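You operate a simulated robot arm through the tools that you are given. There is no shell and no other tool. Be economical: measure what you need, move in short steps, check, and stop when the job is done.

Carry out the task below with a simulated robot arm. There is one attempt and no reset: what you move stays moved.

Task
Soak the blue nozzle, then brush its crust off in the black ring.
Fine: hood shut while it turns; end stopped, brush swung out.

Only the result counts: the job must be done as asked and must still hold three seconds after the hand-in. Knocking over, shifting, dropping, spilling or breaking anything else fails it.

Robot
A 5-joint arm with a two-finger parallel gripper, fixed in place. Base frame: the origin is at the foot of the arm, x ahead of it, y to its left, z up; the work surface is at about z = 0. Lengths are in m, angles in rad, forces in N, time in s.
With the tool pointing down near the work surface it reaches from about 0.26 to 0.6 m from the base axis. Its first joint turns from -1.152 to 1.152 rad. The tool tilts only in the upright plane through the base axis and itself; it spins freely about its own axis. Payload 1.57 kg.
The tool frame sits at the grasp point between the pads (the TCP): z along the fingers, y along the line on which they close. The tips reach 0.03 m beyond it. Largest opening 0.08 m; finger width 0.017, thickness 0.012; the body of the gripper, 0.04 by 0.082 m, starts 0.08 m behind the TCP.
Orientation is that of the tool frame in the base frame, as a unit quaternion [w, x, y, z]. With the fingers straight down and closing along the base's y, the tool's x points along the base's -x, its y along +y and its z along -z.

Tools
- The arm moves only by the tool step_arm. Its argument "series" is a list of rows, each a list of 7 numbers: the shift along the base's x, y, z in m, then the turn, a rotation vector about the base's x, y, z in rad, then the gripper command, from -1 (shut) to 1 (fully open), values between in proportion. In form: [[x, y, z, wx, wy, wz, fingers], ...]. A call has 1 to 12 rows; each row is the pose to reach, as a shift and turn from the pose commanded when the call began. Rows are played at 5 a second. More than 0.05 m and 0.15 rad between two rows, or a gripper value outside its range, and nothing of the call is played. Where a pose cannot be reached the arm comes as near as it can. A force on the tool above 60 N (or 10 N above the force at the start of the call, whichever is more), or a blocked arm, ends the call early, and 0.2 s more pass. The fingers move at their own pace (about 0.153 m/s each) and stop on an object; they squeeze with about 30 N. The grip force told is the motor's: it shows also when the fingers shut on nothing. Time passes only in rows, and 0.2 s behind the last, so rows that repeat a pose let the fingers close. The reply holds the time, the measured pose of the TCP, the force on the tool along the base axes, the opening and the grip force, in the units named above and with some noise, with the torque about the TCP (base axes, N m) and any sound that the robot's microphone picked up.
- Cameras (640 x 400 px; columns grow to the right, rows downward): "scene" is fixed at [0.0474, 0.405, 0.5349]; the picture's right is [-0.67, -0.74, 0.00], its down [-0.40, 0.36, -0.84] and it looks along [0.63, -0.57, -0.54] (base axes); focal length 214 px, centre (320, 200). "wrist" rides on the gripper at [0.072, -0.007, -0.122] in the tool frame; the picture's right is [0.09, 1.00, 0.00], its down [-0.84, 0.08, -0.54] and it looks along [-0.54, 0.05, 0.84] (tool axes); focal length 238 px, centre (320, 200). There is no depth. A picture from a camera that has moved, and an enlarged one, comes with that camera's place and axes in the base frame and with its lens. The place of the scene camera against the robot may be out by one fixed shift of up to 0.012 m in any direction.
- snapshot(camera): a new picture of that camera. The clock stands still meanwhile.
- inspect(camera, box): a new picture of the part [left, top, right, bottom] of that camera's present view, enlarged. The clock stands still meanwhile.
- finish_job(): hands the job in; it is judged then, once.

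Work in short steps. Places have to be worked out from the pictures, the camera data and where the tool is seen: move nearer, look again, correct. Check each grasp and each placing, and mend what went wrong. You have 120 turns and 84 pictures in all, those below and enlarged ones among them. Open the gripper and draw the arm clear of the work before you hand the job in, unless the task says otherwise; then end with one line.

The tools are called after "Request:" by a JSON object that holds its "fn" and its "kwargs". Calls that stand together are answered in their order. step_arm: Moves the arm, as the interface text tells. Its arguments: {"type":"object","properties":{"series":{"type":"array","items":{"type":"array","items":{"type":"number"}}}},"required":["series"]} The other tools are called the same way: snapshot (camera) takes a picture; inspect (camera, box) takes an enlarged picture of a part of a camera's view; finish_job () hands the job in.

At the start:

```text
time_s: 0.0
tool_pos: [0.2853, 0.1283, 0.4815]
orientation: [0.0, -0.001, 1.0, 0.0]
ft_force: [-0.7, -0.7, 0.1]
wrist_torque: [0.0, 0.02, -0.04]
finger_gap: 0.0798
grip_force: 0.0
```

scene: 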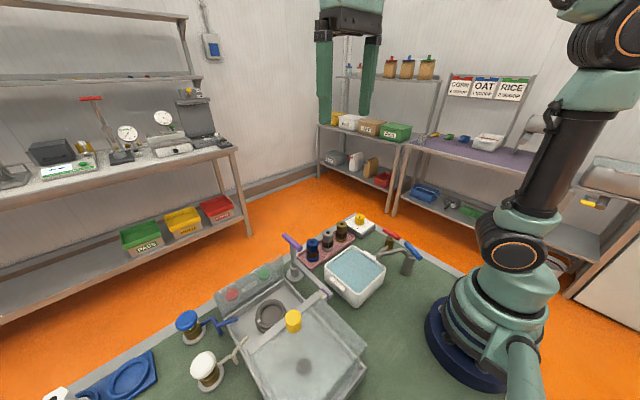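
wrist: 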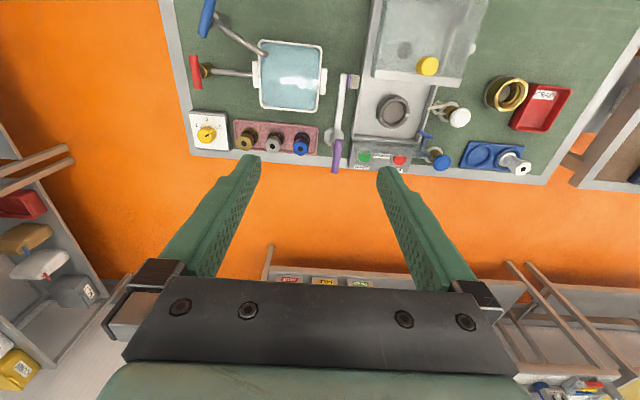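

The pictures show a bench with a water tub, a pink rack of nozzles, a hooded machine with a ring, a dial box and levers. I'll enlarge both views to identify them.

Request:
{"fn": "inspect", "kwargs": {"camera": "wrist", "box": [340, 0, 560, 180]}}

Request:
{"fn": "inspect", "kwargs": {"camera": "wrist", "box": [160, 0, 380, 180]}}

Request:
{"fn": "inspect", "kwargs": {"camera": "scene", "box": [160, 250, 380, 400]}}

Request:
{"fn": "inspect", "kwargs": {"camera": "scene", "box": [260, 200, 440, 320]}}

```text
2.22 times, centred on (450, 90) of wrist
camera zoom: at [0.214, 0.1219, 0.6047], right [-0.09, 1.0, 0.0], down [0.84, 0.08, 0.54], along [0.54, 0.05, -0.84], focal length 530 px, centre (31, 444)
```

zoom: 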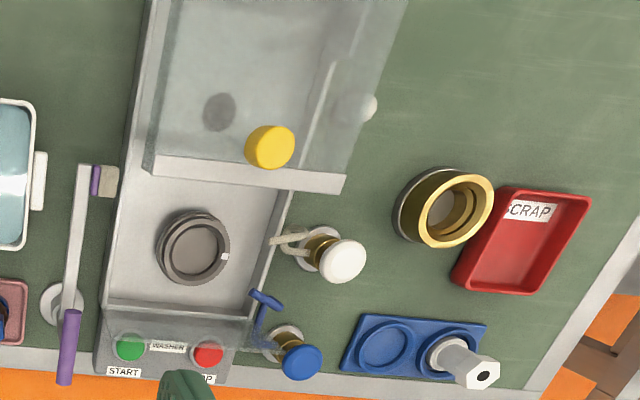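

```text
2.22 times, centred on (270, 90) of wrist
camera zoom: at [0.214, 0.1219, 0.6047], right [-0.09, 1.0, 0.0], down [0.84, 0.08, 0.54], along [0.54, 0.05, -0.84], focal length 530 px, centre (431, 444)
```

zoom: 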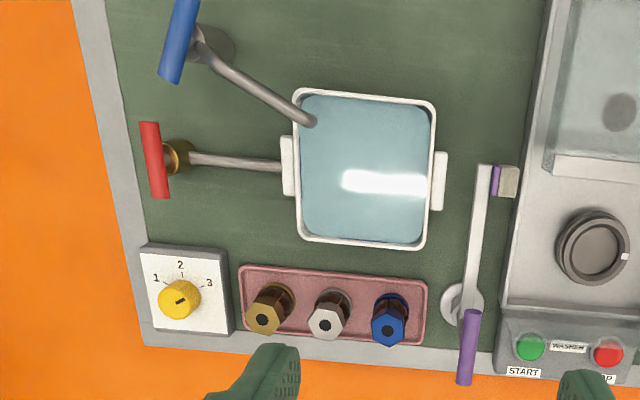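

```text
2.67 times, centred on (270, 325) of scene
camera zoom: at [0.0474, 0.405, 0.5349], right [-0.67, -0.74, 0.0], down [-0.4, 0.36, -0.84], along [0.63, -0.57, -0.54], focal length 572 px, centre (453, -133)
```

zoom: 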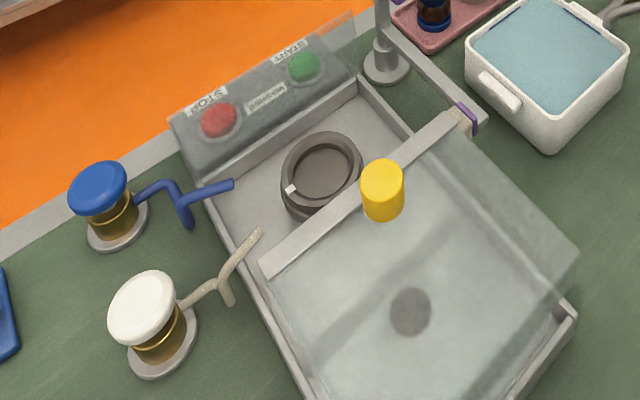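

```text
3.33 times, centred on (350, 260) of scene
camera zoom: at [0.0474, 0.405, 0.5349], right [-0.67, -0.74, 0.0], down [-0.4, 0.36, -0.84], along [0.63, -0.57, -0.54], focal length 715 px, centre (220, 0)
```

zoom: 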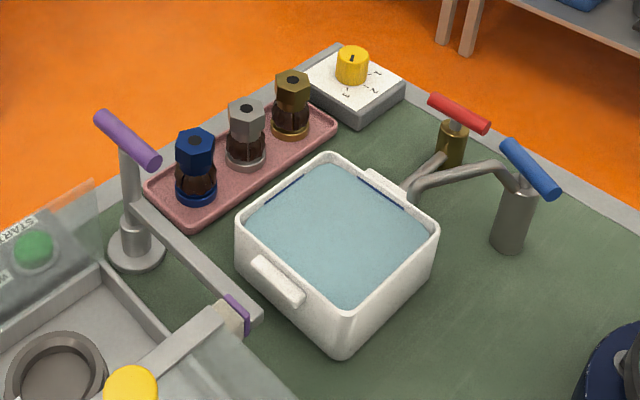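

I'll move lower over the washer for a closer look.

Request:
{"fn": "step_arm", "kwargs": {"series": [[0, 0.03, -0.03, 0, 0, 0, 1], [-0.01, 0.06, -0.06, 0, 0, 0, 1], [-0.02, 0.09, -0.1, 0, 0, 0, 1], [-0.02, 0.1, -0.14, 0, 0, 0, 1]]}}

Request:
{"fn": "snapshot", "kwargs": {"camera": "wrist"}}

```text
refused: row 3 steps farther than a row can; nothing moved
```

```text
77 pictures are left
camera wrist: at [0.214, 0.1219, 0.6047], right [-0.09, 1.0, 0.0], down [0.84, 0.08, 0.54], along [0.54, 0.05, -0.84], focal length 238 px, centre (320, 200)
```

wrist: 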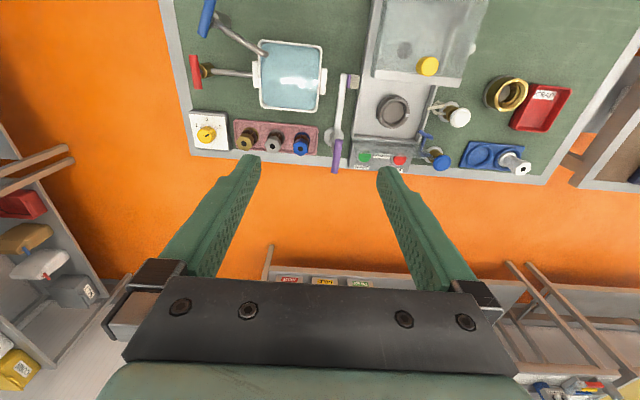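

The row steps were too large, so I'm resending the move in smaller ones.

Request:
{"fn": "step_arm", "kwargs": {"series": [[0, 0.03, -0.03, 0, 0, 0, 1], [-0.01, 0.055, -0.06, 0, 0, 0, 1], [-0.02, 0.08, -0.09, 0, 0, 0, 1], [-0.02, 0.1, -0.12, 0, 0, 0, 1], [-0.02, 0.1, -0.15, 0, 0, 0, 1], [-0.02, 0.1, -0.15, 0, 0, 0, 1]]}}

Request:
{"fn": "snapshot", "kwargs": {"camera": "wrist"}}

```text
time_s: 1.4
tool_pos: [0.2654, 0.2287, 0.3314]
orientation: [0.0, 0.0, 1.0, 0.0]
ft_force: [0.1, 0.9, -0.7]
wrist_torque: [0.0, 0.0, -0.03]
finger_gap: 0.08
grip_force: 0.1
```

```text
76 pictures are left
camera wrist: at [0.1944, 0.2225, 0.4546], right [-0.09, 1.0, 0.0], down [0.84, 0.08, 0.54], along [0.54, 0.05, -0.84], focal length 238 px, centre (320, 200)
```

wrist: 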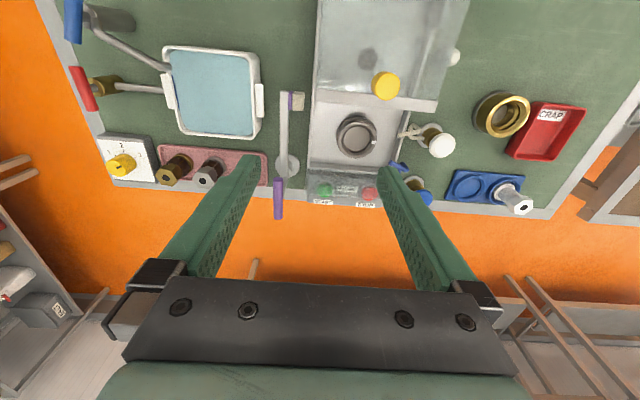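

Request:
{"fn": "inspect", "kwargs": {"camera": "wrist", "box": [250, 60, 480, 220]}}

Request:
{"fn": "inspect", "kwargs": {"camera": "wrist", "box": [420, 60, 600, 220]}}

Request:
{"fn": "inspect", "kwargs": {"camera": "wrist", "box": [60, 60, 270, 210]}}

```text
2.50 times, centred on (365, 140) of wrist
camera zoom: at [0.1944, 0.2225, 0.4546], right [-0.09, 1.0, 0.0], down [0.84, 0.08, 0.54], along [0.54, 0.05, -0.84], focal length 596 px, centre (208, 350)
```

zoom: 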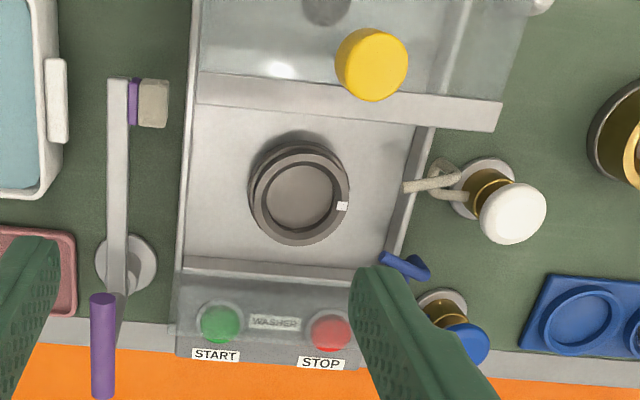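

```text
2.50 times, centred on (510, 140) of wrist
camera zoom: at [0.1944, 0.2225, 0.4546], right [-0.09, 1.0, 0.0], down [0.84, 0.08, 0.54], along [0.54, 0.05, -0.84], focal length 596 px, centre (-155, 350)
```

zoom: 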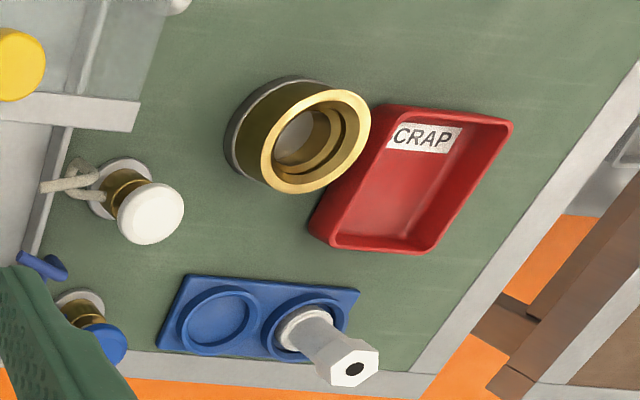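

```text
2.67 times, centred on (165, 135) of wrist
camera zoom: at [0.1944, 0.2225, 0.4546], right [-0.09, 1.0, 0.0], down [0.84, 0.08, 0.54], along [0.54, 0.05, -0.84], focal length 636 px, centre (733, 373)
```

zoom: 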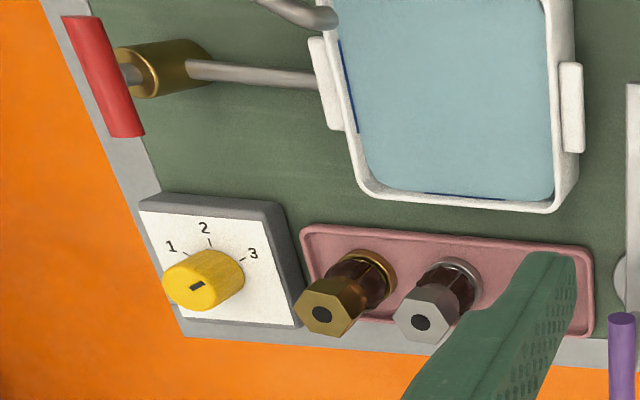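

Request:
{"fn": "inspect", "kwargs": {"camera": "scene", "box": [215, 270, 375, 400]}}

Request:
{"fn": "step_arm", "kwargs": {"series": [[0.02, -0.03, 0, 0, 0, 0.15, 1], [0.04, -0.06, -0.02, 0, 0, 0.3, 1], [0.06, -0.09, -0.05, 0, 0, 0.45, 1], [0.06, -0.11, -0.08, 0, 0, 0.6, 1], [0.06, -0.13, -0.1, 0, 0, 0.75, 1], [0.06, -0.14, -0.11, 0, 0, 0.9, 1], [0.06, -0.14, -0.11, 0, 0, 1.05, 1], [0.06, -0.14, -0.11, 0, 0, 1.2, 1], [0.06, -0.14, -0.11, 0, 0, 1.35, 1], [0.06, -0.14, -0.11, 0, 0, 1.5, 1]]}}

Request:
{"fn": "snapshot", "kwargs": {"camera": "wrist"}}

```text
3.08 times, centred on (295, 335) of scene
camera zoom: at [0.0474, 0.405, 0.5349], right [-0.67, -0.74, 0.0], down [-0.4, 0.36, -0.84], along [0.63, -0.57, -0.54], focal length 660 px, centre (397, -215)
```

zoom: 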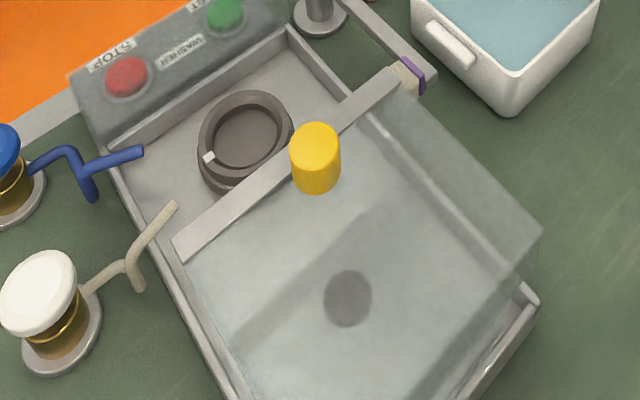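

```text
time_s: 3.6
tool_pos: [0.3247, 0.0877, 0.2225]
orientation: [0.0, -0.682, 0.731, 0.0]
ft_force: [0.2, 0.1, -0.5]
wrist_torque: [0.0, 0.0, -0.02]
finger_gap: 0.08
grip_force: 0.1
```

```text
71 pictures are left
camera wrist: at [0.3275, 0.016, 0.3448], right [-1.0, -0.03, 0.0], down [-0.02, 0.84, 0.54], along [-0.01, 0.54, -0.84], focal length 238 px, centre (320, 200)
```

wrist: 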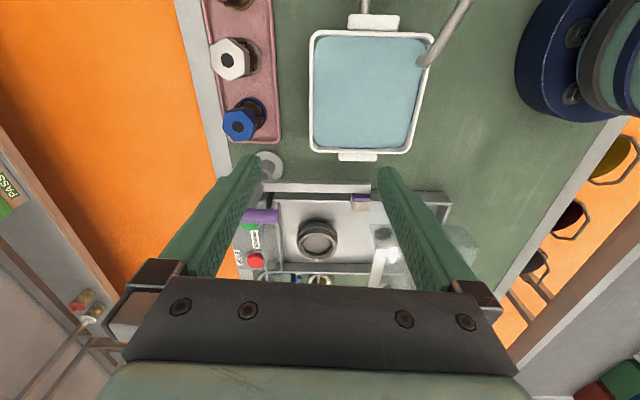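

Request:
{"fn": "inspect", "kwargs": {"camera": "wrist", "box": [230, 140, 480, 295]}}

Request:
{"fn": "inspect", "kwargs": {"camera": "wrist", "box": [190, 0, 300, 160]}}

```text
2.56 times, centred on (355, 218) of wrist
camera zoom: at [0.3275, 0.016, 0.3448], right [-1.0, -0.03, 0.0], down [-0.02, 0.84, 0.54], along [-0.01, 0.54, -0.84], focal length 610 px, centre (230, 155)
```

zoom: 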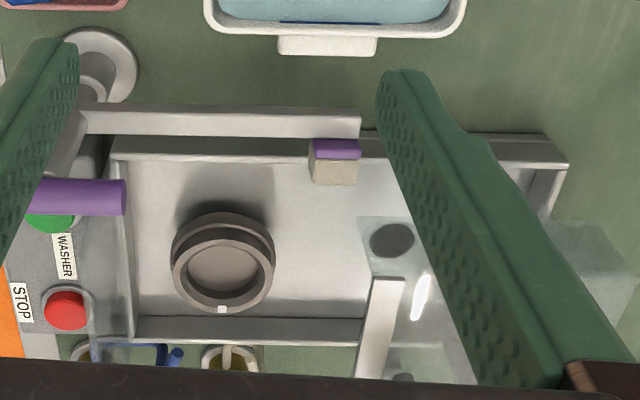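

```text
2.50 times, centred on (245, 80) of wrist
camera zoom: at [0.3275, 0.016, 0.3448], right [-1.0, -0.03, 0.0], down [-0.02, 0.84, 0.54], along [-0.01, 0.54, -0.84], focal length 596 px, centre (508, 500)
```

zoom: 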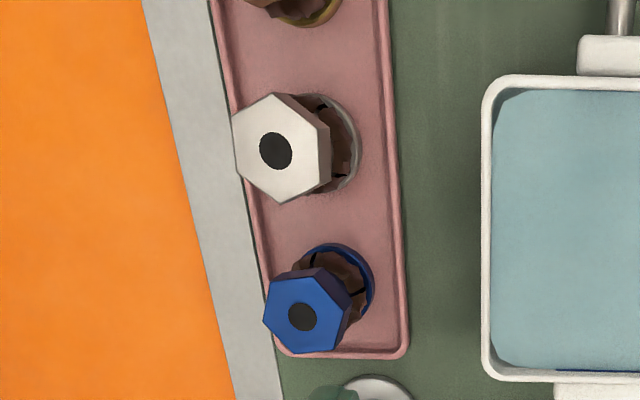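

Request:
{"fn": "step_arm", "kwargs": {"series": [[0.03, 0.03, 0, 0, 0, 0, 1], [0.06, 0.06, 0, 0, 0, 0, 1], [0.095, 0.08, 0, 0, 0, 0, 1], [0.095, 0.08, 0, 0, 0, 0, 1]]}}

Request:
{"fn": "inspect", "kwargs": {"camera": "wrist", "box": [220, 0, 420, 125]}}

Request:
{"fn": "snapshot", "kwargs": {"camera": "wrist"}}

```text
time_s: 4.6
tool_pos: [0.4197, 0.1683, 0.2226]
orientation: [0.0, -0.682, 0.731, 0.0]
ft_force: [-0.5, 0.2, -0.2]
wrist_torque: [0.0, 0.02, -0.05]
finger_gap: 0.08
grip_force: 0.1
```

```text
3.20 times, centred on (320, 62) of wrist
camera zoom: at [0.4216, 0.0963, 0.3458], right [-1.0, -0.02, 0.0], down [-0.02, 0.84, 0.54], along [-0.01, 0.54, -0.84], focal length 763 px, centre (320, 640)
```

zoom: 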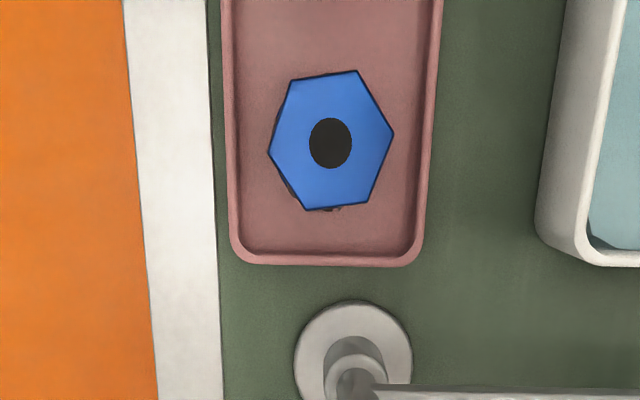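

```text
67 pictures are left
camera wrist: at [0.4216, 0.0963, 0.3458], right [-1.0, -0.02, 0.0], down [-0.02, 0.84, 0.54], along [-0.01, 0.54, -0.84], focal length 238 px, centre (320, 200)
```

wrist: 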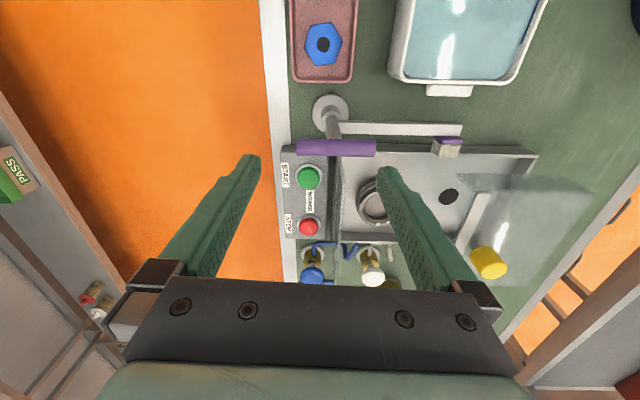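

Request:
{"fn": "step_arm", "kwargs": {"series": [[0, -0.01, 0, 0, 0, -0.14, 0.3], [0, -0.02, 0, 0, 0, -0.28, 0.3], [0, -0.03, 0, 0, 0, -0.42, 0.3], [0, -0.04, 0, 0, 0, -0.56, 0.3], [0, -0.05, 0, 0, 0, -0.7, 0.3], [0, -0.06, 0, 0, 0, -0.84, 0.3], [0, -0.074, 0, 0, 0, -0.98, 0.3], [0, -0.074, 0, 0, 0, -1.12, 0.3], [0, -0.074, 0, 0, 0, -1.26, 0.3], [0, -0.074, -0.02, 0, 0, -1.374, 0.3], [-0.001, -0.074, -0.06, 0, 0, -1.374, 0.3], [-0.001, -0.074, -0.08, 0, 0, -1.374, 0.3]]}}

Request:
{"fn": "inspect", "kwargs": {"camera": "scene", "box": [270, 190, 410, 290]}}

Request:
{"fn": "snapshot", "kwargs": {"camera": "wrist"}}

```text
time_s: 7.2
tool_pos: [0.4217, 0.0946, 0.1429]
orientation: [0.001, -0.063, 0.998, 0.0]
ft_force: [-0.5, 0.5, -0.2]
wrist_torque: [0.01, 0.02, 0.01]
finger_gap: 0.052
grip_force: 0.2
```

```text
4.00 times, centred on (340, 240) of scene
camera zoom: at [0.0474, 0.405, 0.5349], right [-0.67, -0.74, 0.0], down [-0.4, 0.36, -0.84], along [0.63, -0.57, -0.54], focal length 858 px, centre (240, 40)
```

zoom: 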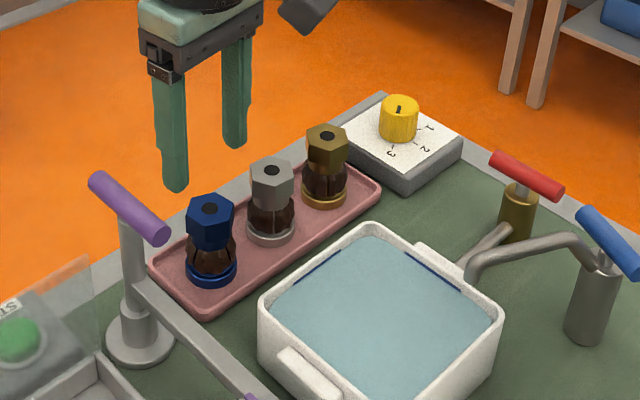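

```text
65 pictures are left
camera wrist: at [0.3507, 0.0792, 0.2651], right [-0.22, 0.98, 0.0], down [0.82, 0.18, 0.54], along [0.53, 0.12, -0.84], focal length 238 px, centre (320, 200)
```

wrist: 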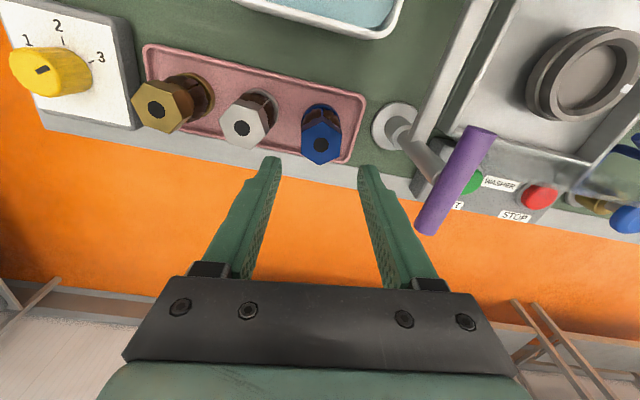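

The nozzle sits at about (0.420, 0.095), aligned with the tool. I'll descend and grip the hex head.

Request:
{"fn": "step_arm", "kwargs": {"series": [[-0.001, 0.0005, -0.03, 0, 0, 0, 0.3], [-0.001, 0.0005, -0.055, 0, 0, 0, 0.3], [-0.001, 0.0005, -0.069, 0, 0, 0, 0.3], [-0.001, 0.0005, -0.069, 0, 0, 0, -1], [-0.001, 0.0005, -0.069, 0, 0, 0, -1], [-0.001, 0.0005, -0.069, 0, 0, 0, -1]]}}

Request:
{"fn": "inspect", "kwargs": {"camera": "scene", "box": [270, 190, 410, 290]}}

```text
time_s: 8.6
tool_pos: [0.4204, 0.0962, 0.074]
orientation: [0.001, -0.064, 0.998, -0.001]
ft_force: [0.8, 1.3, -0.1]
wrist_torque: [0.03, -0.04, -0.02]
finger_gap: 0.0334
grip_force: 30.2
```

```text
4.00 times, centred on (340, 240) of scene
camera zoom: at [0.0474, 0.405, 0.5349], right [-0.67, -0.74, 0.0], down [-0.4, 0.36, -0.84], along [0.63, -0.57, -0.54], focal length 858 px, centre (240, 40)
```

zoom: 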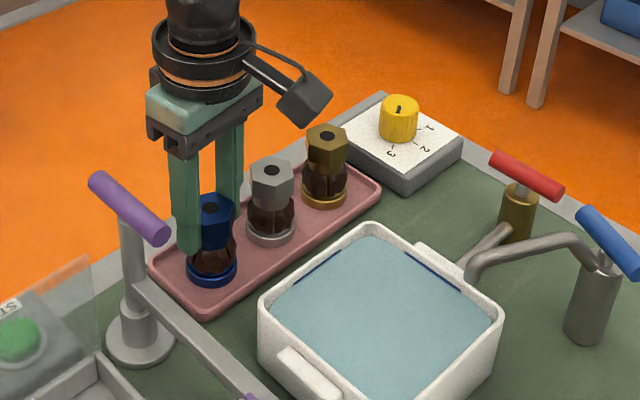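

Gripped. I'll lift and carry it over the tub.

Request:
{"fn": "step_arm", "kwargs": {"series": [[0, 0, 0.04, 0, 0, 0, -1], [0, 0, 0.08, 0, 0, 0, -1], [0, 0, 0.12, 0, 0, 0, -1], [-0.04, -0.01, 0.12, 0, 0, 0, -1], [-0.08, -0.02, 0.12, 0, 0, 0, -1], [-0.115, -0.028, 0.12, 0, 0, 0, -1], [-0.13, -0.031, 0.12, 0, 0, 0, -1], [-0.13, -0.031, 0.12, 0, 0, 0, -1]]}}

Request:
{"fn": "snapshot", "kwargs": {"camera": "scene"}}

Request:
{"fn": "snapshot", "kwargs": {"camera": "wrist"}}

```text
time_s: 10.4
tool_pos: [0.2881, 0.0648, 0.1936]
orientation: [0.0, -0.063, 0.998, 0.0]
ft_force: [0.1, 0.0, -1.9]
wrist_torque: [-0.04, 0.01, -0.01]
finger_gap: 0.0331
grip_force: 30.3
```

```text
63 pictures are left
```

scene: 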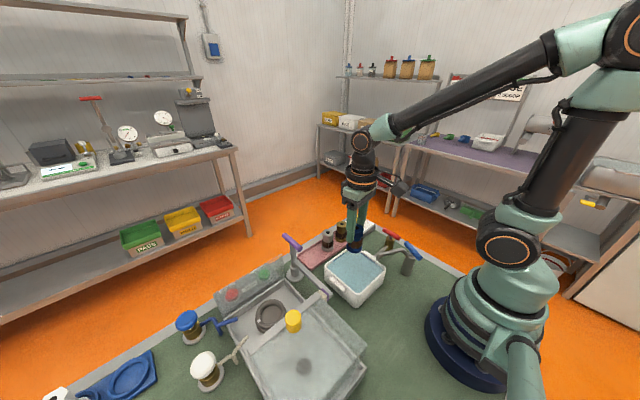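

```text
62 pictures are left
camera wrist: at [0.2178, 0.0486, 0.3157], right [-0.22, 0.98, 0.0], down [0.82, 0.18, 0.54], along [0.53, 0.12, -0.84], focal length 238 px, centre (320, 200)
```

wrist: 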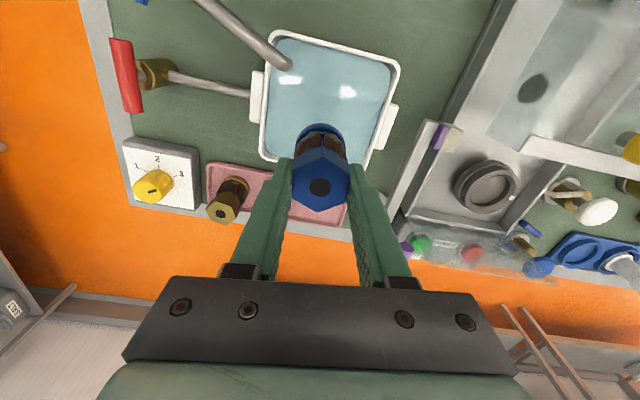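

The nozzle hangs inside the tub outline. I'll shift slightly inward and lower it into the water.

Request:
{"fn": "step_arm", "kwargs": {"series": [[-0.012, 0, -0.02, 0, 0, 0, -1], [-0.012, 0, -0.05, 0, 0, 0, -1], [-0.012, 0, -0.075, 0, 0, 0, -1], [-0.012, 0, -0.09, 0, 0, 0, -1], [-0.012, 0, -0.1, 0, 0, 0, -1], [-0.012, 0, -0.107, 0, 0, 0, -1], [-0.012, 0, -0.107, 0, 0, 0, -1], [-0.012, 0, -0.107, 0, 0, 0, -1]]}}

Request:
{"fn": "inspect", "kwargs": {"camera": "scene", "box": [290, 210, 430, 310]}}

```text
time_s: 12.2
tool_pos: [0.2762, 0.0642, 0.0855]
orientation: [0.001, -0.064, 0.998, 0.0]
ft_force: [0.1, 0.1, -2.1]
wrist_torque: [0.03, 0.01, -0.03]
finger_gap: 0.0332
grip_force: 29.6
```

```text
4.00 times, centred on (360, 260) of scene
camera zoom: at [0.0474, 0.405, 0.5349], right [-0.67, -0.74, 0.0], down [-0.4, 0.36, -0.84], along [0.63, -0.57, -0.54], focal length 858 px, centre (160, -40)
```

zoom: 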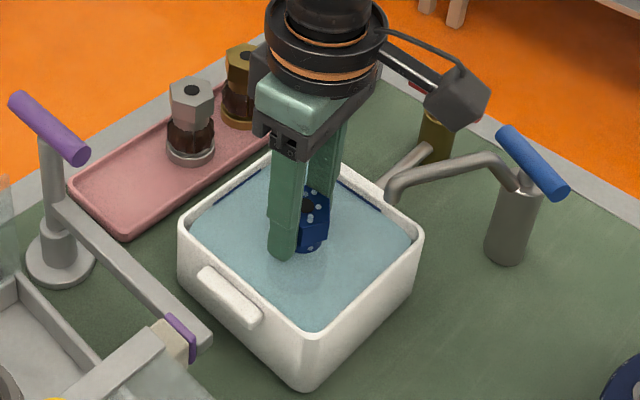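

The crust is under water, and bubbles seem to be rising. I'll hold it there and watch.

Request:
{"fn": "step_arm", "kwargs": {"series": [[0, 0, -0.004, 0, 0, 0, -1], [0, 0, -0.004, 0, 0, 0, -1], [0, 0, -0.004, 0, 0, 0, -1], [0, 0, -0.004, 0, 0, 0, -1], [0, 0, -0.004, 0, 0, 0, -1], [0, 0, -0.004, 0, 0, 0, -1], [0, 0, -0.004, 0, 0, 0, -1], [0, 0, -0.004, 0, 0, 0, -1], [0, 0, -0.004, 0, 0, 0, -1], [0, 0, -0.004, 0, 0, 0, -1], [0, 0, -0.004, 0, 0, 0, -1], [0, 0, -0.004, 0, 0, 0, -1]]}}

Request:
{"fn": "step_arm", "kwargs": {"series": [[0, 0, 0, 0, 0, 0, -1], [0, 0, 0, 0, 0, 0, -1], [0, 0, 0, 0, 0, 0, -1], [0, 0, 0, 0, 0, 0, -1], [0, 0, 0, 0, 0, 0, -1], [0, 0, 0, 0, 0, 0, -1], [0, 0, 0, 0, 0, 0, -1], [0, 0, 0, 0, 0, 0, -1], [0, 0, 0, 0, 0, 0, -1], [0, 0, 0, 0, 0, 0, -1], [0, 0, 0, 0, 0, 0, -1], [0, 0, 0, 0, 0, 0, -1]]}}

Request:
{"fn": "inspect", "kwargs": {"camera": "scene", "box": [330, 230, 400, 280]}}

```text
time_s: 14.8
tool_pos: [0.2761, 0.0647, 0.0812]
orientation: [0.0, -0.063, 0.998, -0.001]
ft_force: [-0.2, -0.9, -1.4]
wrist_torque: [0.01, 0.02, -0.01]
finger_gap: 0.0333
grip_force: 30.3
```

```text
time_s: 17.4
tool_pos: [0.2756, 0.0653, 0.0809]
orientation: [0.0, -0.063, 0.998, 0.0]
ft_force: [-0.5, -0.4, -1.0]
wrist_torque: [0.03, -0.01, 0.03]
finger_gap: 0.0329
grip_force: 30.3
```

```text
8.00 times, centred on (365, 255) of scene
camera zoom: at [0.0474, 0.405, 0.5349], right [-0.67, -0.74, 0.0], down [-0.4, 0.36, -0.84], along [0.63, -0.57, -0.54], focal length 1716 px, centre (-40, -240)
```

zoom: 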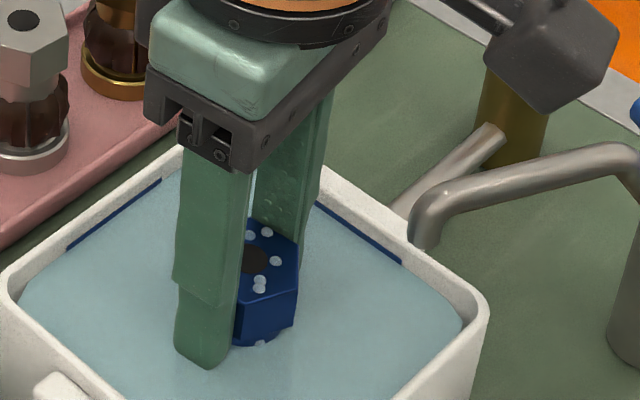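

Bubbles are still coming off, so I'll keep soaking.

Request:
{"fn": "step_arm", "kwargs": {"series": [[0, 0, 0, 0, 0, 0, -1], [0, 0, 0, 0, 0, 0, -1], [0, 0, 0, 0, 0, 0, -1], [0, 0, 0, 0, 0, 0, -1], [0, 0, 0, 0, 0, 0, -1], [0, 0, 0, 0, 0, 0, -1], [0, 0, 0, 0, 0, 0, -1], [0, 0, 0, 0, 0, 0, -1], [0, 0, 0, 0, 0, 0, -1], [0, 0, 0, 0, 0, 0, -1], [0, 0, 0, 0, 0, 0, -1], [0, 0, 0, 0, 0, 0, -1]]}}

Request:
{"fn": "step_arm", "kwargs": {"series": [[0, 0, 0, 0, 0, 0, -1], [0, 0, 0, 0, 0, 0, -1], [0, 0, 0, 0, 0, 0, -1], [0, 0, 0, 0, 0, 0, -1], [0, 0, 0, 0, 0, 0, -1], [0, 0, 0, 0, 0, 0, -1], [0, 0, 0, 0, 0, 0, -1], [0, 0, 0, 0, 0, 0, -1], [0, 0, 0, 0, 0, 0, -1], [0, 0, 0, 0, 0, 0, -1], [0, 0, 0, 0, 0, 0, -1], [0, 0, 0, 0, 0, 0, -1]]}}

Request:
{"fn": "inspect", "kwargs": {"camera": "scene", "box": [330, 230, 400, 280]}}

```text
time_s: 20.0
tool_pos: [0.2762, 0.0632, 0.0823]
orientation: [0.001, -0.063, 0.998, 0.0]
ft_force: [0.5, -1.0, -1.1]
wrist_torque: [-0.03, -0.01, 0.0]
finger_gap: 0.0332
grip_force: 30.3
```

```text
time_s: 22.6
tool_pos: [0.2757, 0.063, 0.0818]
orientation: [-0.001, -0.064, 0.998, 0.0]
ft_force: [0.4, 0.6, -1.3]
wrist_torque: [0.03, 0.02, 0.05]
finger_gap: 0.0334
grip_force: 30.0
```

```text
8.00 times, centred on (365, 255) of scene
camera zoom: at [0.0474, 0.405, 0.5349], right [-0.67, -0.74, 0.0], down [-0.4, 0.36, -0.84], along [0.63, -0.57, -0.54], focal length 1716 px, centre (-40, -240)
```

zoom: 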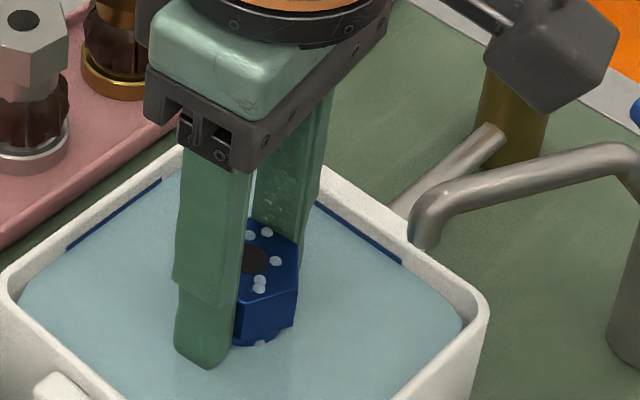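

Request:
{"fn": "step_arm", "kwargs": {"series": [[0, 0, 0, 0, 0, 0, -1], [0, 0, 0, 0, 0, 0, -1], [0, 0, 0, 0, 0, 0, -1], [0, 0, 0, 0, 0, 0, -1], [0, 0, 0, 0, 0, 0, -1], [0, 0, 0, 0, 0, 0, -1], [0, 0, 0, 0, 0, 0, -1], [0, 0, 0, 0, 0, 0, -1], [0, 0, 0, 0, 0, 0, -1], [0, 0, 0, 0, 0, 0, -1], [0, 0, 0, 0, 0, 0, -1], [0, 0, 0, 0, 0, 0, -1]]}}

Request:
{"fn": "step_arm", "kwargs": {"series": [[0, 0, 0, 0, 0, 0, -1], [0, 0, 0, 0, 0, 0, -1], [0, 0, 0, 0, 0, 0, -1], [0, 0, 0, 0, 0, 0, -1], [0, 0, 0, 0, 0, 0, -1], [0, 0, 0, 0, 0, 0, -1], [0, 0, 0, 0, 0, 0, -1], [0, 0, 0, 0, 0, 0, -1], [0, 0, 0, 0, 0, 0, -1], [0, 0, 0, 0, 0, 0, -1], [0, 0, 0, 0, 0, 0, -1], [0, 0, 0, 0, 0, 0, -1]]}}

Request:
{"fn": "step_arm", "kwargs": {"series": [[0, 0, 0, 0, 0, 0, -1], [0, 0, 0, 0, 0, 0, -1], [0, 0, 0, 0, 0, 0, -1], [0, 0, 0, 0, 0, 0, -1], [0, 0, 0, 0, 0, 0, -1], [0, 0, 0, 0, 0, 0, -1], [0, 0, 0, 0, 0, 0, -1], [0, 0, 0, 0, 0, 0, -1], [0, 0, 0, 0, 0, 0, -1], [0, 0, 0, 0, 0, 0, -1], [0, 0, 0, 0, 0, 0, -1], [0, 0, 0, 0, 0, 0, -1]]}}

Request:
{"fn": "inspect", "kwargs": {"camera": "scene", "box": [330, 230, 400, 280]}}

```text
time_s: 25.2
tool_pos: [0.2754, 0.0641, 0.0808]
orientation: [-0.001, -0.064, 0.998, 0.0]
ft_force: [0.5, 0.9, -0.9]
wrist_torque: [-0.01, 0.02, -0.02]
finger_gap: 0.0335
grip_force: 30.0
```

```text
time_s: 27.8
tool_pos: [0.2767, 0.0642, 0.081]
orientation: [-0.001, -0.064, 0.998, -0.001]
ft_force: [1.0, 0.2, -2.0]
wrist_torque: [0.0, 0.01, -0.02]
finger_gap: 0.0331
grip_force: 29.7
```

```text
time_s: 30.4
tool_pos: [0.2762, 0.064, 0.0821]
orientation: [-0.001, -0.063, 0.998, 0.0]
ft_force: [0.1, 1.0, -1.8]
wrist_torque: [0.01, 0.03, -0.03]
finger_gap: 0.033
grip_force: 30.3
```

```text
8.00 times, centred on (365, 255) of scene
camera zoom: at [0.0474, 0.405, 0.5349], right [-0.67, -0.74, 0.0], down [-0.4, 0.36, -0.84], along [0.63, -0.57, -0.54], focal length 1716 px, centre (-40, -240)
```

zoom: 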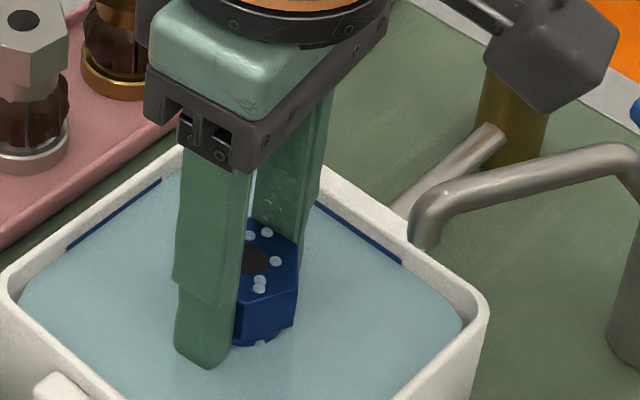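

After more than 18 s of soaking the bubbles haven't changed. I'll lift it slowly above the tub and look at the crust.

Request:
{"fn": "step_arm", "kwargs": {"series": [[0, 0, 0.03, 0, 0, 0, -1], [0, 0, 0.06, 0, 0, 0, -1], [0, 0, 0.09, 0, 0, 0, -1], [0, 0, 0.11, 0, 0, 0, -1], [0, 0, 0.11, 0, 0, 0, -1]]}}

Request:
{"fn": "inspect", "kwargs": {"camera": "scene", "box": [310, 200, 400, 270]}}

```text
time_s: 31.6
tool_pos: [0.2763, 0.0649, 0.1908]
orientation: [-0.001, -0.064, 0.998, 0.0]
ft_force: [-0.2, 0.1, -2.4]
wrist_torque: [-0.02, 0.02, 0.01]
finger_gap: 0.0331
grip_force: 29.9
```

```text
5.71 times, centred on (355, 235) of scene
camera zoom: at [0.0474, 0.405, 0.5349], right [-0.67, -0.74, 0.0], down [-0.4, 0.36, -0.84], along [0.63, -0.57, -0.54], focal length 1226 px, centre (120, 0)
```

zoom: 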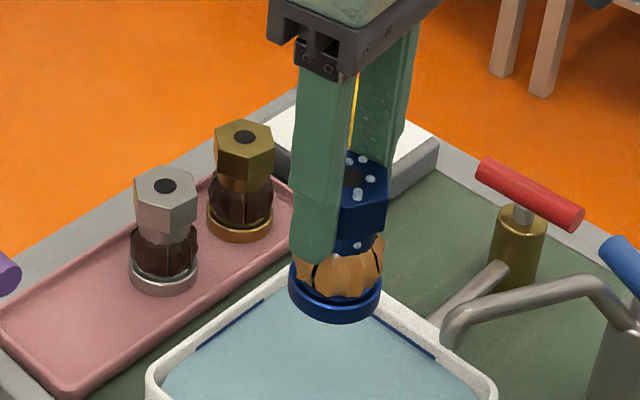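

The crust has turned light, so it is soaked. I'll carry it above the washer's ring and check alignment.

Request:
{"fn": "step_arm", "kwargs": {"series": [[0.02, 0.03, 0.01, 0, 0, 0, -1], [0.04, 0.065, 0.015, 0, 0, 0, -1], [0.05, 0.105, 0.015, 0, 0, 0, -1], [0.055, 0.145, 0.015, 0, 0, 0, -1], [0.055, 0.185, 0.015, 0, 0, 0, -1], [0.053, 0.22, 0.015, 0, 0, 0, -1], [0.05, 0.237, 0.01, 0, 0, 0, -1], [0.05, 0.237, 0.01, 0, 0, 0, -1]]}}

Request:
{"fn": "snapshot", "kwargs": {"camera": "wrist"}}

Request:
{"fn": "inspect", "kwargs": {"camera": "scene", "box": [205, 230, 345, 370]}}

```text
time_s: 33.4
tool_pos: [0.3273, 0.3005, 0.2017]
orientation: [0.0, -0.064, 0.998, 0.0]
ft_force: [-0.4, 0.1, -1.5]
wrist_torque: [0.03, 0.01, 0.04]
finger_gap: 0.0332
grip_force: 30.2
```

```text
56 pictures are left
camera wrist: at [0.2572, 0.2852, 0.3239], right [-0.22, 0.98, 0.0], down [0.82, 0.18, 0.54], along [0.53, 0.12, -0.84], focal length 238 px, centre (320, 200)
```

wrist: 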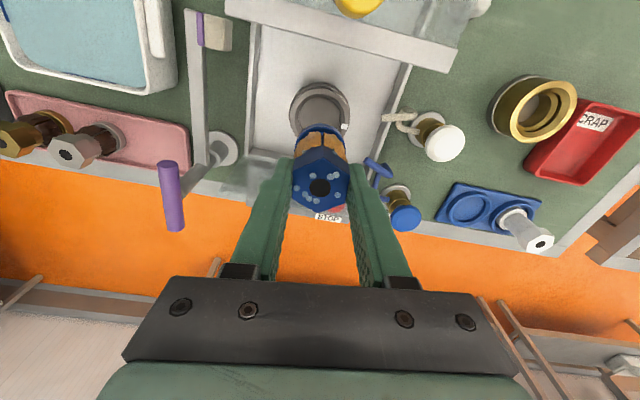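

```text
2.86 times, centred on (275, 300) of scene
camera zoom: at [0.0474, 0.405, 0.5349], right [-0.67, -0.74, 0.0], down [-0.4, 0.36, -0.84], along [0.63, -0.57, -0.54], focal length 613 px, centre (449, -86)
```

zoom: 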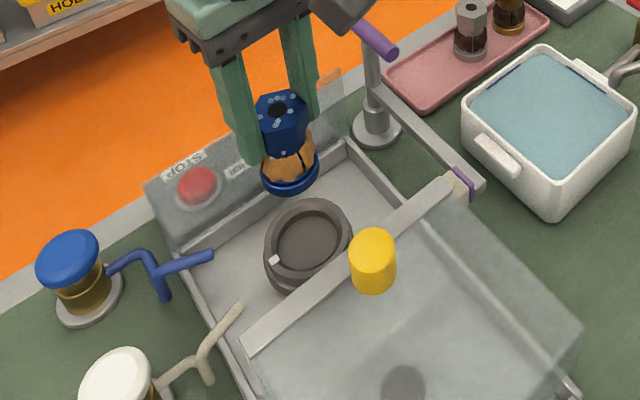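

Request:
{"fn": "inspect", "kwargs": {"camera": "wrist", "box": [270, 70, 370, 150]}}

```text
5.00 times, centred on (320, 110) of wrist
camera zoom: at [0.2572, 0.2852, 0.3239], right [-0.22, 0.98, 0.0], down [0.82, 0.18, 0.54], along [0.53, 0.12, -0.84], focal length 1192 px, centre (320, 650)
```

zoom: 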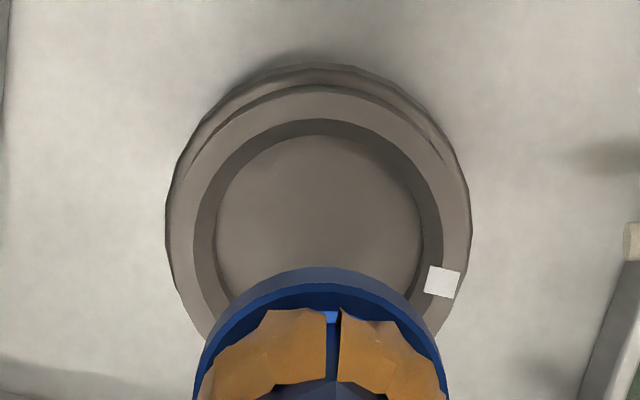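

The ring centre comes out at about (0.326, 0.3015) and the nozzle hangs almost above it. I'll lower part way.

Request:
{"fn": "step_arm", "kwargs": {"series": [[0, 0.001, -0.03, 0, 0, 0, -1], [0, 0.001, -0.06, 0, 0, 0, -1], [0, 0.001, -0.08, 0, 0, 0, -1], [0, 0.001, -0.08, 0, 0, 0, -1]]}}

Request:
{"fn": "inspect", "kwargs": {"camera": "scene", "box": [235, 260, 325, 350]}}

Request:
{"fn": "inspect", "kwargs": {"camera": "wrist", "box": [240, 60, 400, 220]}}

```text
time_s: 34.4
tool_pos: [0.3275, 0.3022, 0.1209]
orientation: [0.001, -0.064, 0.998, 0.001]
ft_force: [0.8, 0.1, -1.7]
wrist_torque: [-0.01, -0.01, -0.01]
finger_gap: 0.0333
grip_force: 29.8
```

```text
4.44 times, centred on (280, 305) of scene
camera zoom: at [0.0474, 0.405, 0.5349], right [-0.67, -0.74, 0.0], down [-0.4, 0.36, -0.84], along [0.63, -0.57, -0.54], focal length 953 px, centre (498, -267)
```

zoom: 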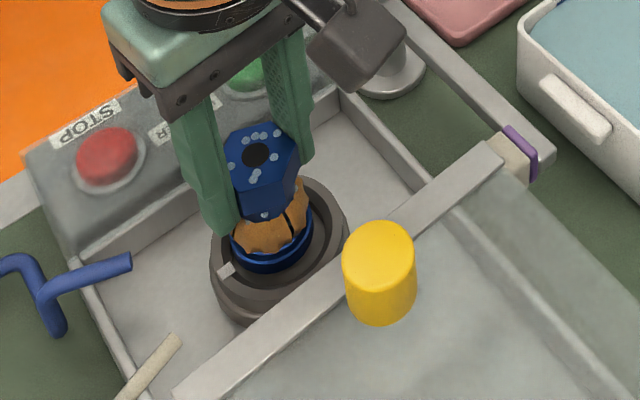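

```text
2.50 times, centred on (320, 140) of wrist
camera zoom: at [0.2564, 0.2863, 0.2435], right [-0.22, 0.98, 0.0], down [0.82, 0.18, 0.54], along [0.53, 0.12, -0.84], focal length 596 px, centre (320, 350)
```

zoom: 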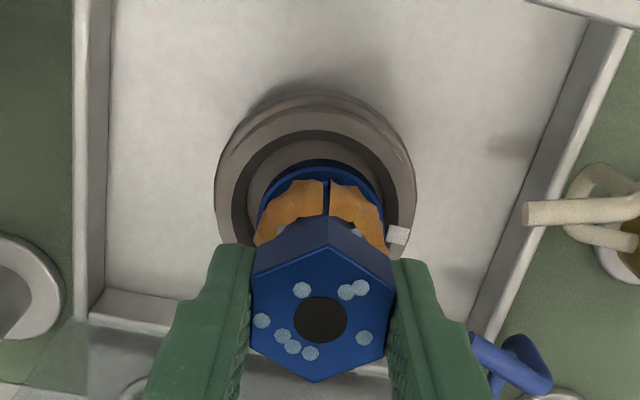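

Request:
{"fn": "step_arm", "kwargs": {"series": [[-0.0005, 0, -0.01, 0, 0, 0, -1], [-0.0005, 0, -0.018, 0, 0, 0, -1], [-0.0005, 0, -0.018, 0, 0, 0, -1]]}}

Request:
{"fn": "step_arm", "kwargs": {"series": [[0, 0, -0.004, 0, 0, 0, -1], [0, 0, -0.004, 0, 0, 0, -1]]}}

Request:
{"fn": "inspect", "kwargs": {"camera": "scene", "box": [235, 260, 325, 350]}}

```text
time_s: 35.2
tool_pos: [0.327, 0.3025, 0.1046]
orientation: [0.0, -0.063, 0.998, 0.002]
ft_force: [-0.8, -3.9, 22.5]
wrist_torque: [-0.14, -0.02, 0.02]
finger_gap: 0.0334
grip_force: 30.1
```

```text
time_s: 35.8
tool_pos: [0.3282, 0.302, 0.1033]
orientation: [0.002, -0.064, 0.998, 0.003]
ft_force: [-4.7, -3.0, 41.5]
wrist_torque: [-0.25, 0.29, -0.03]
finger_gap: 0.0333
grip_force: 30.0
```

```text
4.44 times, centred on (280, 305) of scene
camera zoom: at [0.0472, 0.4049, 0.5351], right [-0.67, -0.74, 0.0], down [-0.4, 0.36, -0.84], along [0.63, -0.57, -0.54], focal length 953 px, centre (498, -267)
```

zoom: 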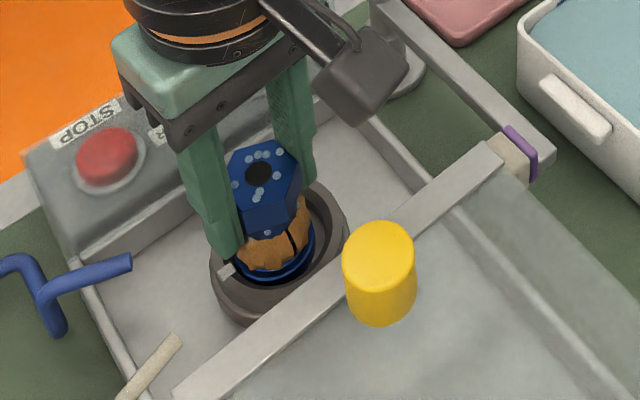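

Contact at a TCP height of about 0.104. I'll unload it and look at the seating.

Request:
{"fn": "step_arm", "kwargs": {"series": [[0, 0, 0.005, 0, 0, 0, -1], [0, 0, 0.005, 0, 0, 0, -1]]}}

Request:
{"fn": "inspect", "kwargs": {"camera": "wrist", "box": [260, 80, 380, 220]}}

```text
time_s: 36.4
tool_pos: [0.3252, 0.3009, 0.1044]
orientation: [-0.002, -0.064, 0.998, -0.002]
ft_force: [0.2, 0.2, -1.5]
wrist_torque: [-0.03, 0.02, 0.01]
finger_gap: 0.0332
grip_force: 29.9
```

```text
2.86 times, centred on (320, 150) of wrist
camera zoom: at [0.2549, 0.2856, 0.2267], right [-0.22, 0.98, 0.0], down [0.82, 0.18, 0.54], along [0.53, 0.11, -0.84], focal length 681 px, centre (320, 343)
```

zoom: 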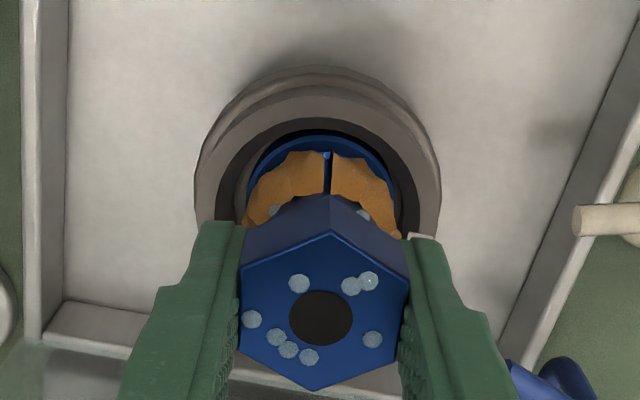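

The flange sits inside the ring, slightly toward -x. I'll nudge it by 2 mm, lower it to contact and release.

Request:
{"fn": "step_arm", "kwargs": {"series": [[0.002, -0.0005, 0, 0, 0, 0, -1], [0.002, -0.0005, -0.003, 0, 0, 0, -1], [0.002, -0.0005, -0.003, 0, 0, 0, -1]]}}

```text
time_s: 37.2
tool_pos: [0.3278, 0.3015, 0.1023]
orientation: [0.0, -0.064, 0.998, 0.0]
ft_force: [1.1, -0.1, -1.8]
wrist_torque: [-0.01, 0.02, 0.0]
finger_gap: 0.0332
grip_force: 30.2
```

No contact now at 0.102, so the earlier contact was on a ledge. I'll continue lowering.

Request:
{"fn": "step_arm", "kwargs": {"series": [[0, 0, -0.003, 0, 0, 0, -1], [0, 0, -0.005, 0, 0, 0, -1], [0, 0, -0.005, 0, 0, 0, -1]]}}

```text
time_s: 37.8
tool_pos: [0.3278, 0.3032, 0.1022]
orientation: [0.002, -0.064, 0.998, 0.001]
ft_force: [-2.7, -1.0, 5.1]
wrist_torque: [-0.04, 0.01, -0.03]
finger_gap: 0.0331
grip_force: 30.1
stopped in row 3: the force on the tool passed its limit at 67 N (the readings are from after the stop); the commanded pose is now the measured one
```

Request:
{"fn": "step_arm", "kwargs": {"series": [[0, 0, 0.003, 0, 0, 0, -1], [0, -0.0015, 0.003, 0, 0, 0, -1], [0, -0.0015, 0, 0, 0, 0, -1], [0, -0.0015, 0, 0, 0, 0, -1]]}}

Request:
{"fn": "inspect", "kwargs": {"camera": "wrist", "box": [260, 80, 380, 220]}}

Request:
{"fn": "inspect", "kwargs": {"camera": "scene", "box": [245, 275, 305, 335]}}

```text
time_s: 38.8
tool_pos: [0.3283, 0.3023, 0.1021]
orientation: [0.002, -0.064, 0.998, 0.001]
ft_force: [-2.4, -0.6, 8.6]
wrist_torque: [-0.14, 0.03, 0.01]
finger_gap: 0.033
grip_force: 30.1
```

```text
2.86 times, centred on (320, 150) of wrist
camera zoom: at [0.2578, 0.2854, 0.225], right [-0.22, 0.98, 0.0], down [0.82, 0.18, 0.55], along [0.53, 0.12, -0.84], focal length 681 px, centre (320, 343)
```

zoom: 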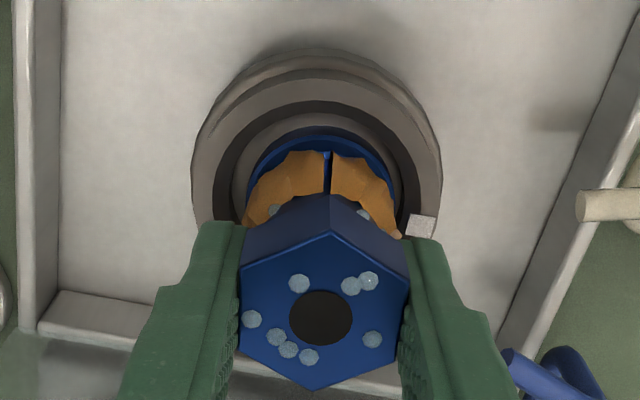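

```text
6.67 times, centred on (275, 305) of scene
camera zoom: at [0.0473, 0.405, 0.5349], right [-0.67, -0.74, 0.0], down [-0.4, 0.36, -0.84], along [0.63, -0.57, -0.54], focal length 1430 px, centre (620, -500)
```

zoom: 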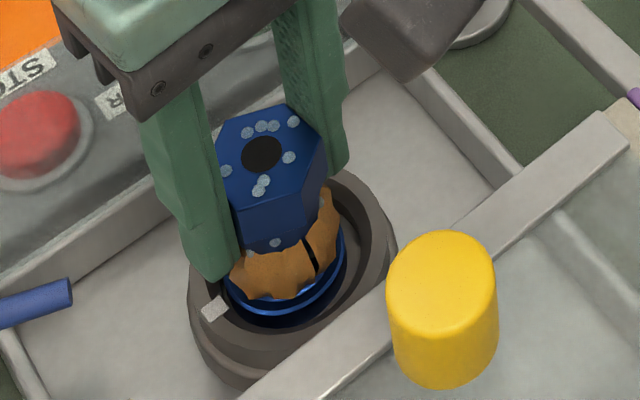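

The inner pocket's centre lies about 2 mm toward -y and 1.5 mm toward -x of the nozzle. I'll lift slightly, recentre and lower again.

Request:
{"fn": "step_arm", "kwargs": {"series": [[0, 0, 0.006, 0, 0, 0, -1], [-0.0015, -0.002, 0.006, 0, 0, 0, -1], [-0.0015, -0.002, 0.006, 0, 0, 0, -1], [-0.0015, -0.002, 0.002, 0, 0, 0, -1]]}}

Request:
{"fn": "step_arm", "kwargs": {"series": [[0, 0, -0.003, 0, 0, 0, -1], [0, 0, -0.005, 0, 0, 0, -1]]}}

```text
time_s: 39.8
tool_pos: [0.3264, 0.2985, 0.103]
orientation: [0.002, -0.063, 0.998, 0.001]
ft_force: [-1.0, -0.3, -2.1]
wrist_torque: [0.0, 0.0, 0.03]
finger_gap: 0.0331
grip_force: 30.1
```

```text
time_s: 40.6
tool_pos: [0.3271, 0.2994, 0.1018]
orientation: [0.003, -0.065, 0.998, 0.003]
ft_force: [-1.5, -1.8, 7.6]
wrist_torque: [0.0, 0.06, 0.01]
finger_gap: 0.0332
grip_force: 29.7
stopped in row 2: the force on the tool passed its limit at 61 N (the readings are from after the stop); the commanded pose is now the measured one
```

The floor is consistently at about 0.102 and the torque is now small, so it's seated. Releasing.

Request:
{"fn": "step_arm", "kwargs": {"series": [[0, 0, 0.0005, 0, 0, 0, -0.1], [0, 0, 0.0005, 0, 0, 0, 0.3], [0, 0, 0.0005, 0, 0, 0, 0.3], [0, 0, 0.03, 0, 0, 0, 0.3], [0, 0, 0.07, 0, 0, 0, 0.3], [0, 0, 0.1, 0, 0, 0, 0.3]]}}

Request:
{"fn": "inspect", "kwargs": {"camera": "wrist", "box": [220, 30, 420, 190]}}

Request:
{"fn": "inspect", "kwargs": {"camera": "scene", "box": [245, 275, 305, 335]}}

```text
time_s: 42.0
tool_pos: [0.3267, 0.3009, 0.2008]
orientation: [0.004, -0.065, 0.998, 0.003]
ft_force: [-0.1, -0.1, -0.2]
wrist_torque: [-0.01, 0.0, 0.0]
finger_gap: 0.0523
grip_force: 0.0
```

```text
2.50 times, centred on (320, 110) of wrist
camera zoom: at [0.2555, 0.2847, 0.3244], right [-0.22, 0.98, 0.0], down [0.82, 0.18, 0.55], along [0.53, 0.12, -0.84], focal length 596 px, centre (320, 425)
```

zoom: 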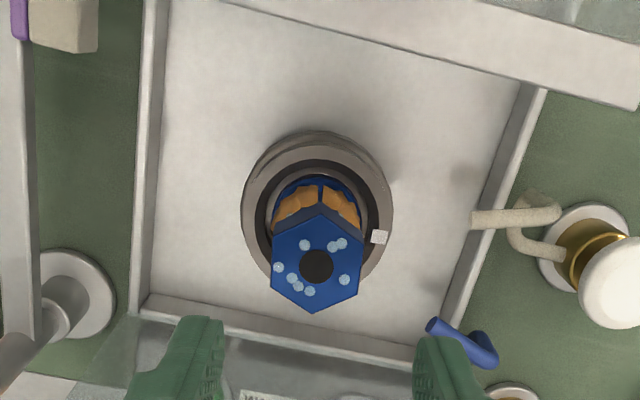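

```text
6.67 times, centred on (275, 305) of scene
camera zoom: at [0.0474, 0.405, 0.5349], right [-0.67, -0.74, 0.0], down [-0.4, 0.36, -0.84], along [0.63, -0.57, -0.54], focal length 1430 px, centre (620, -500)
```

zoom: 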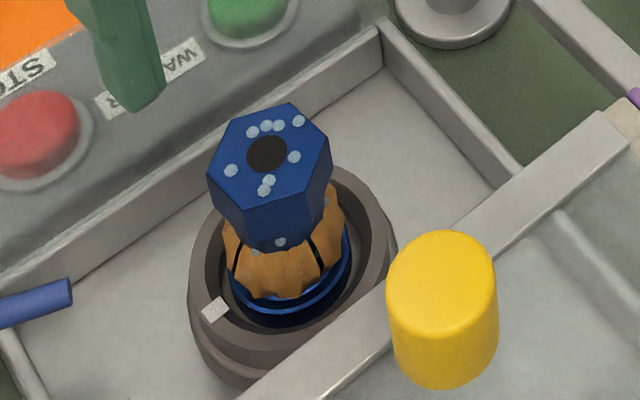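

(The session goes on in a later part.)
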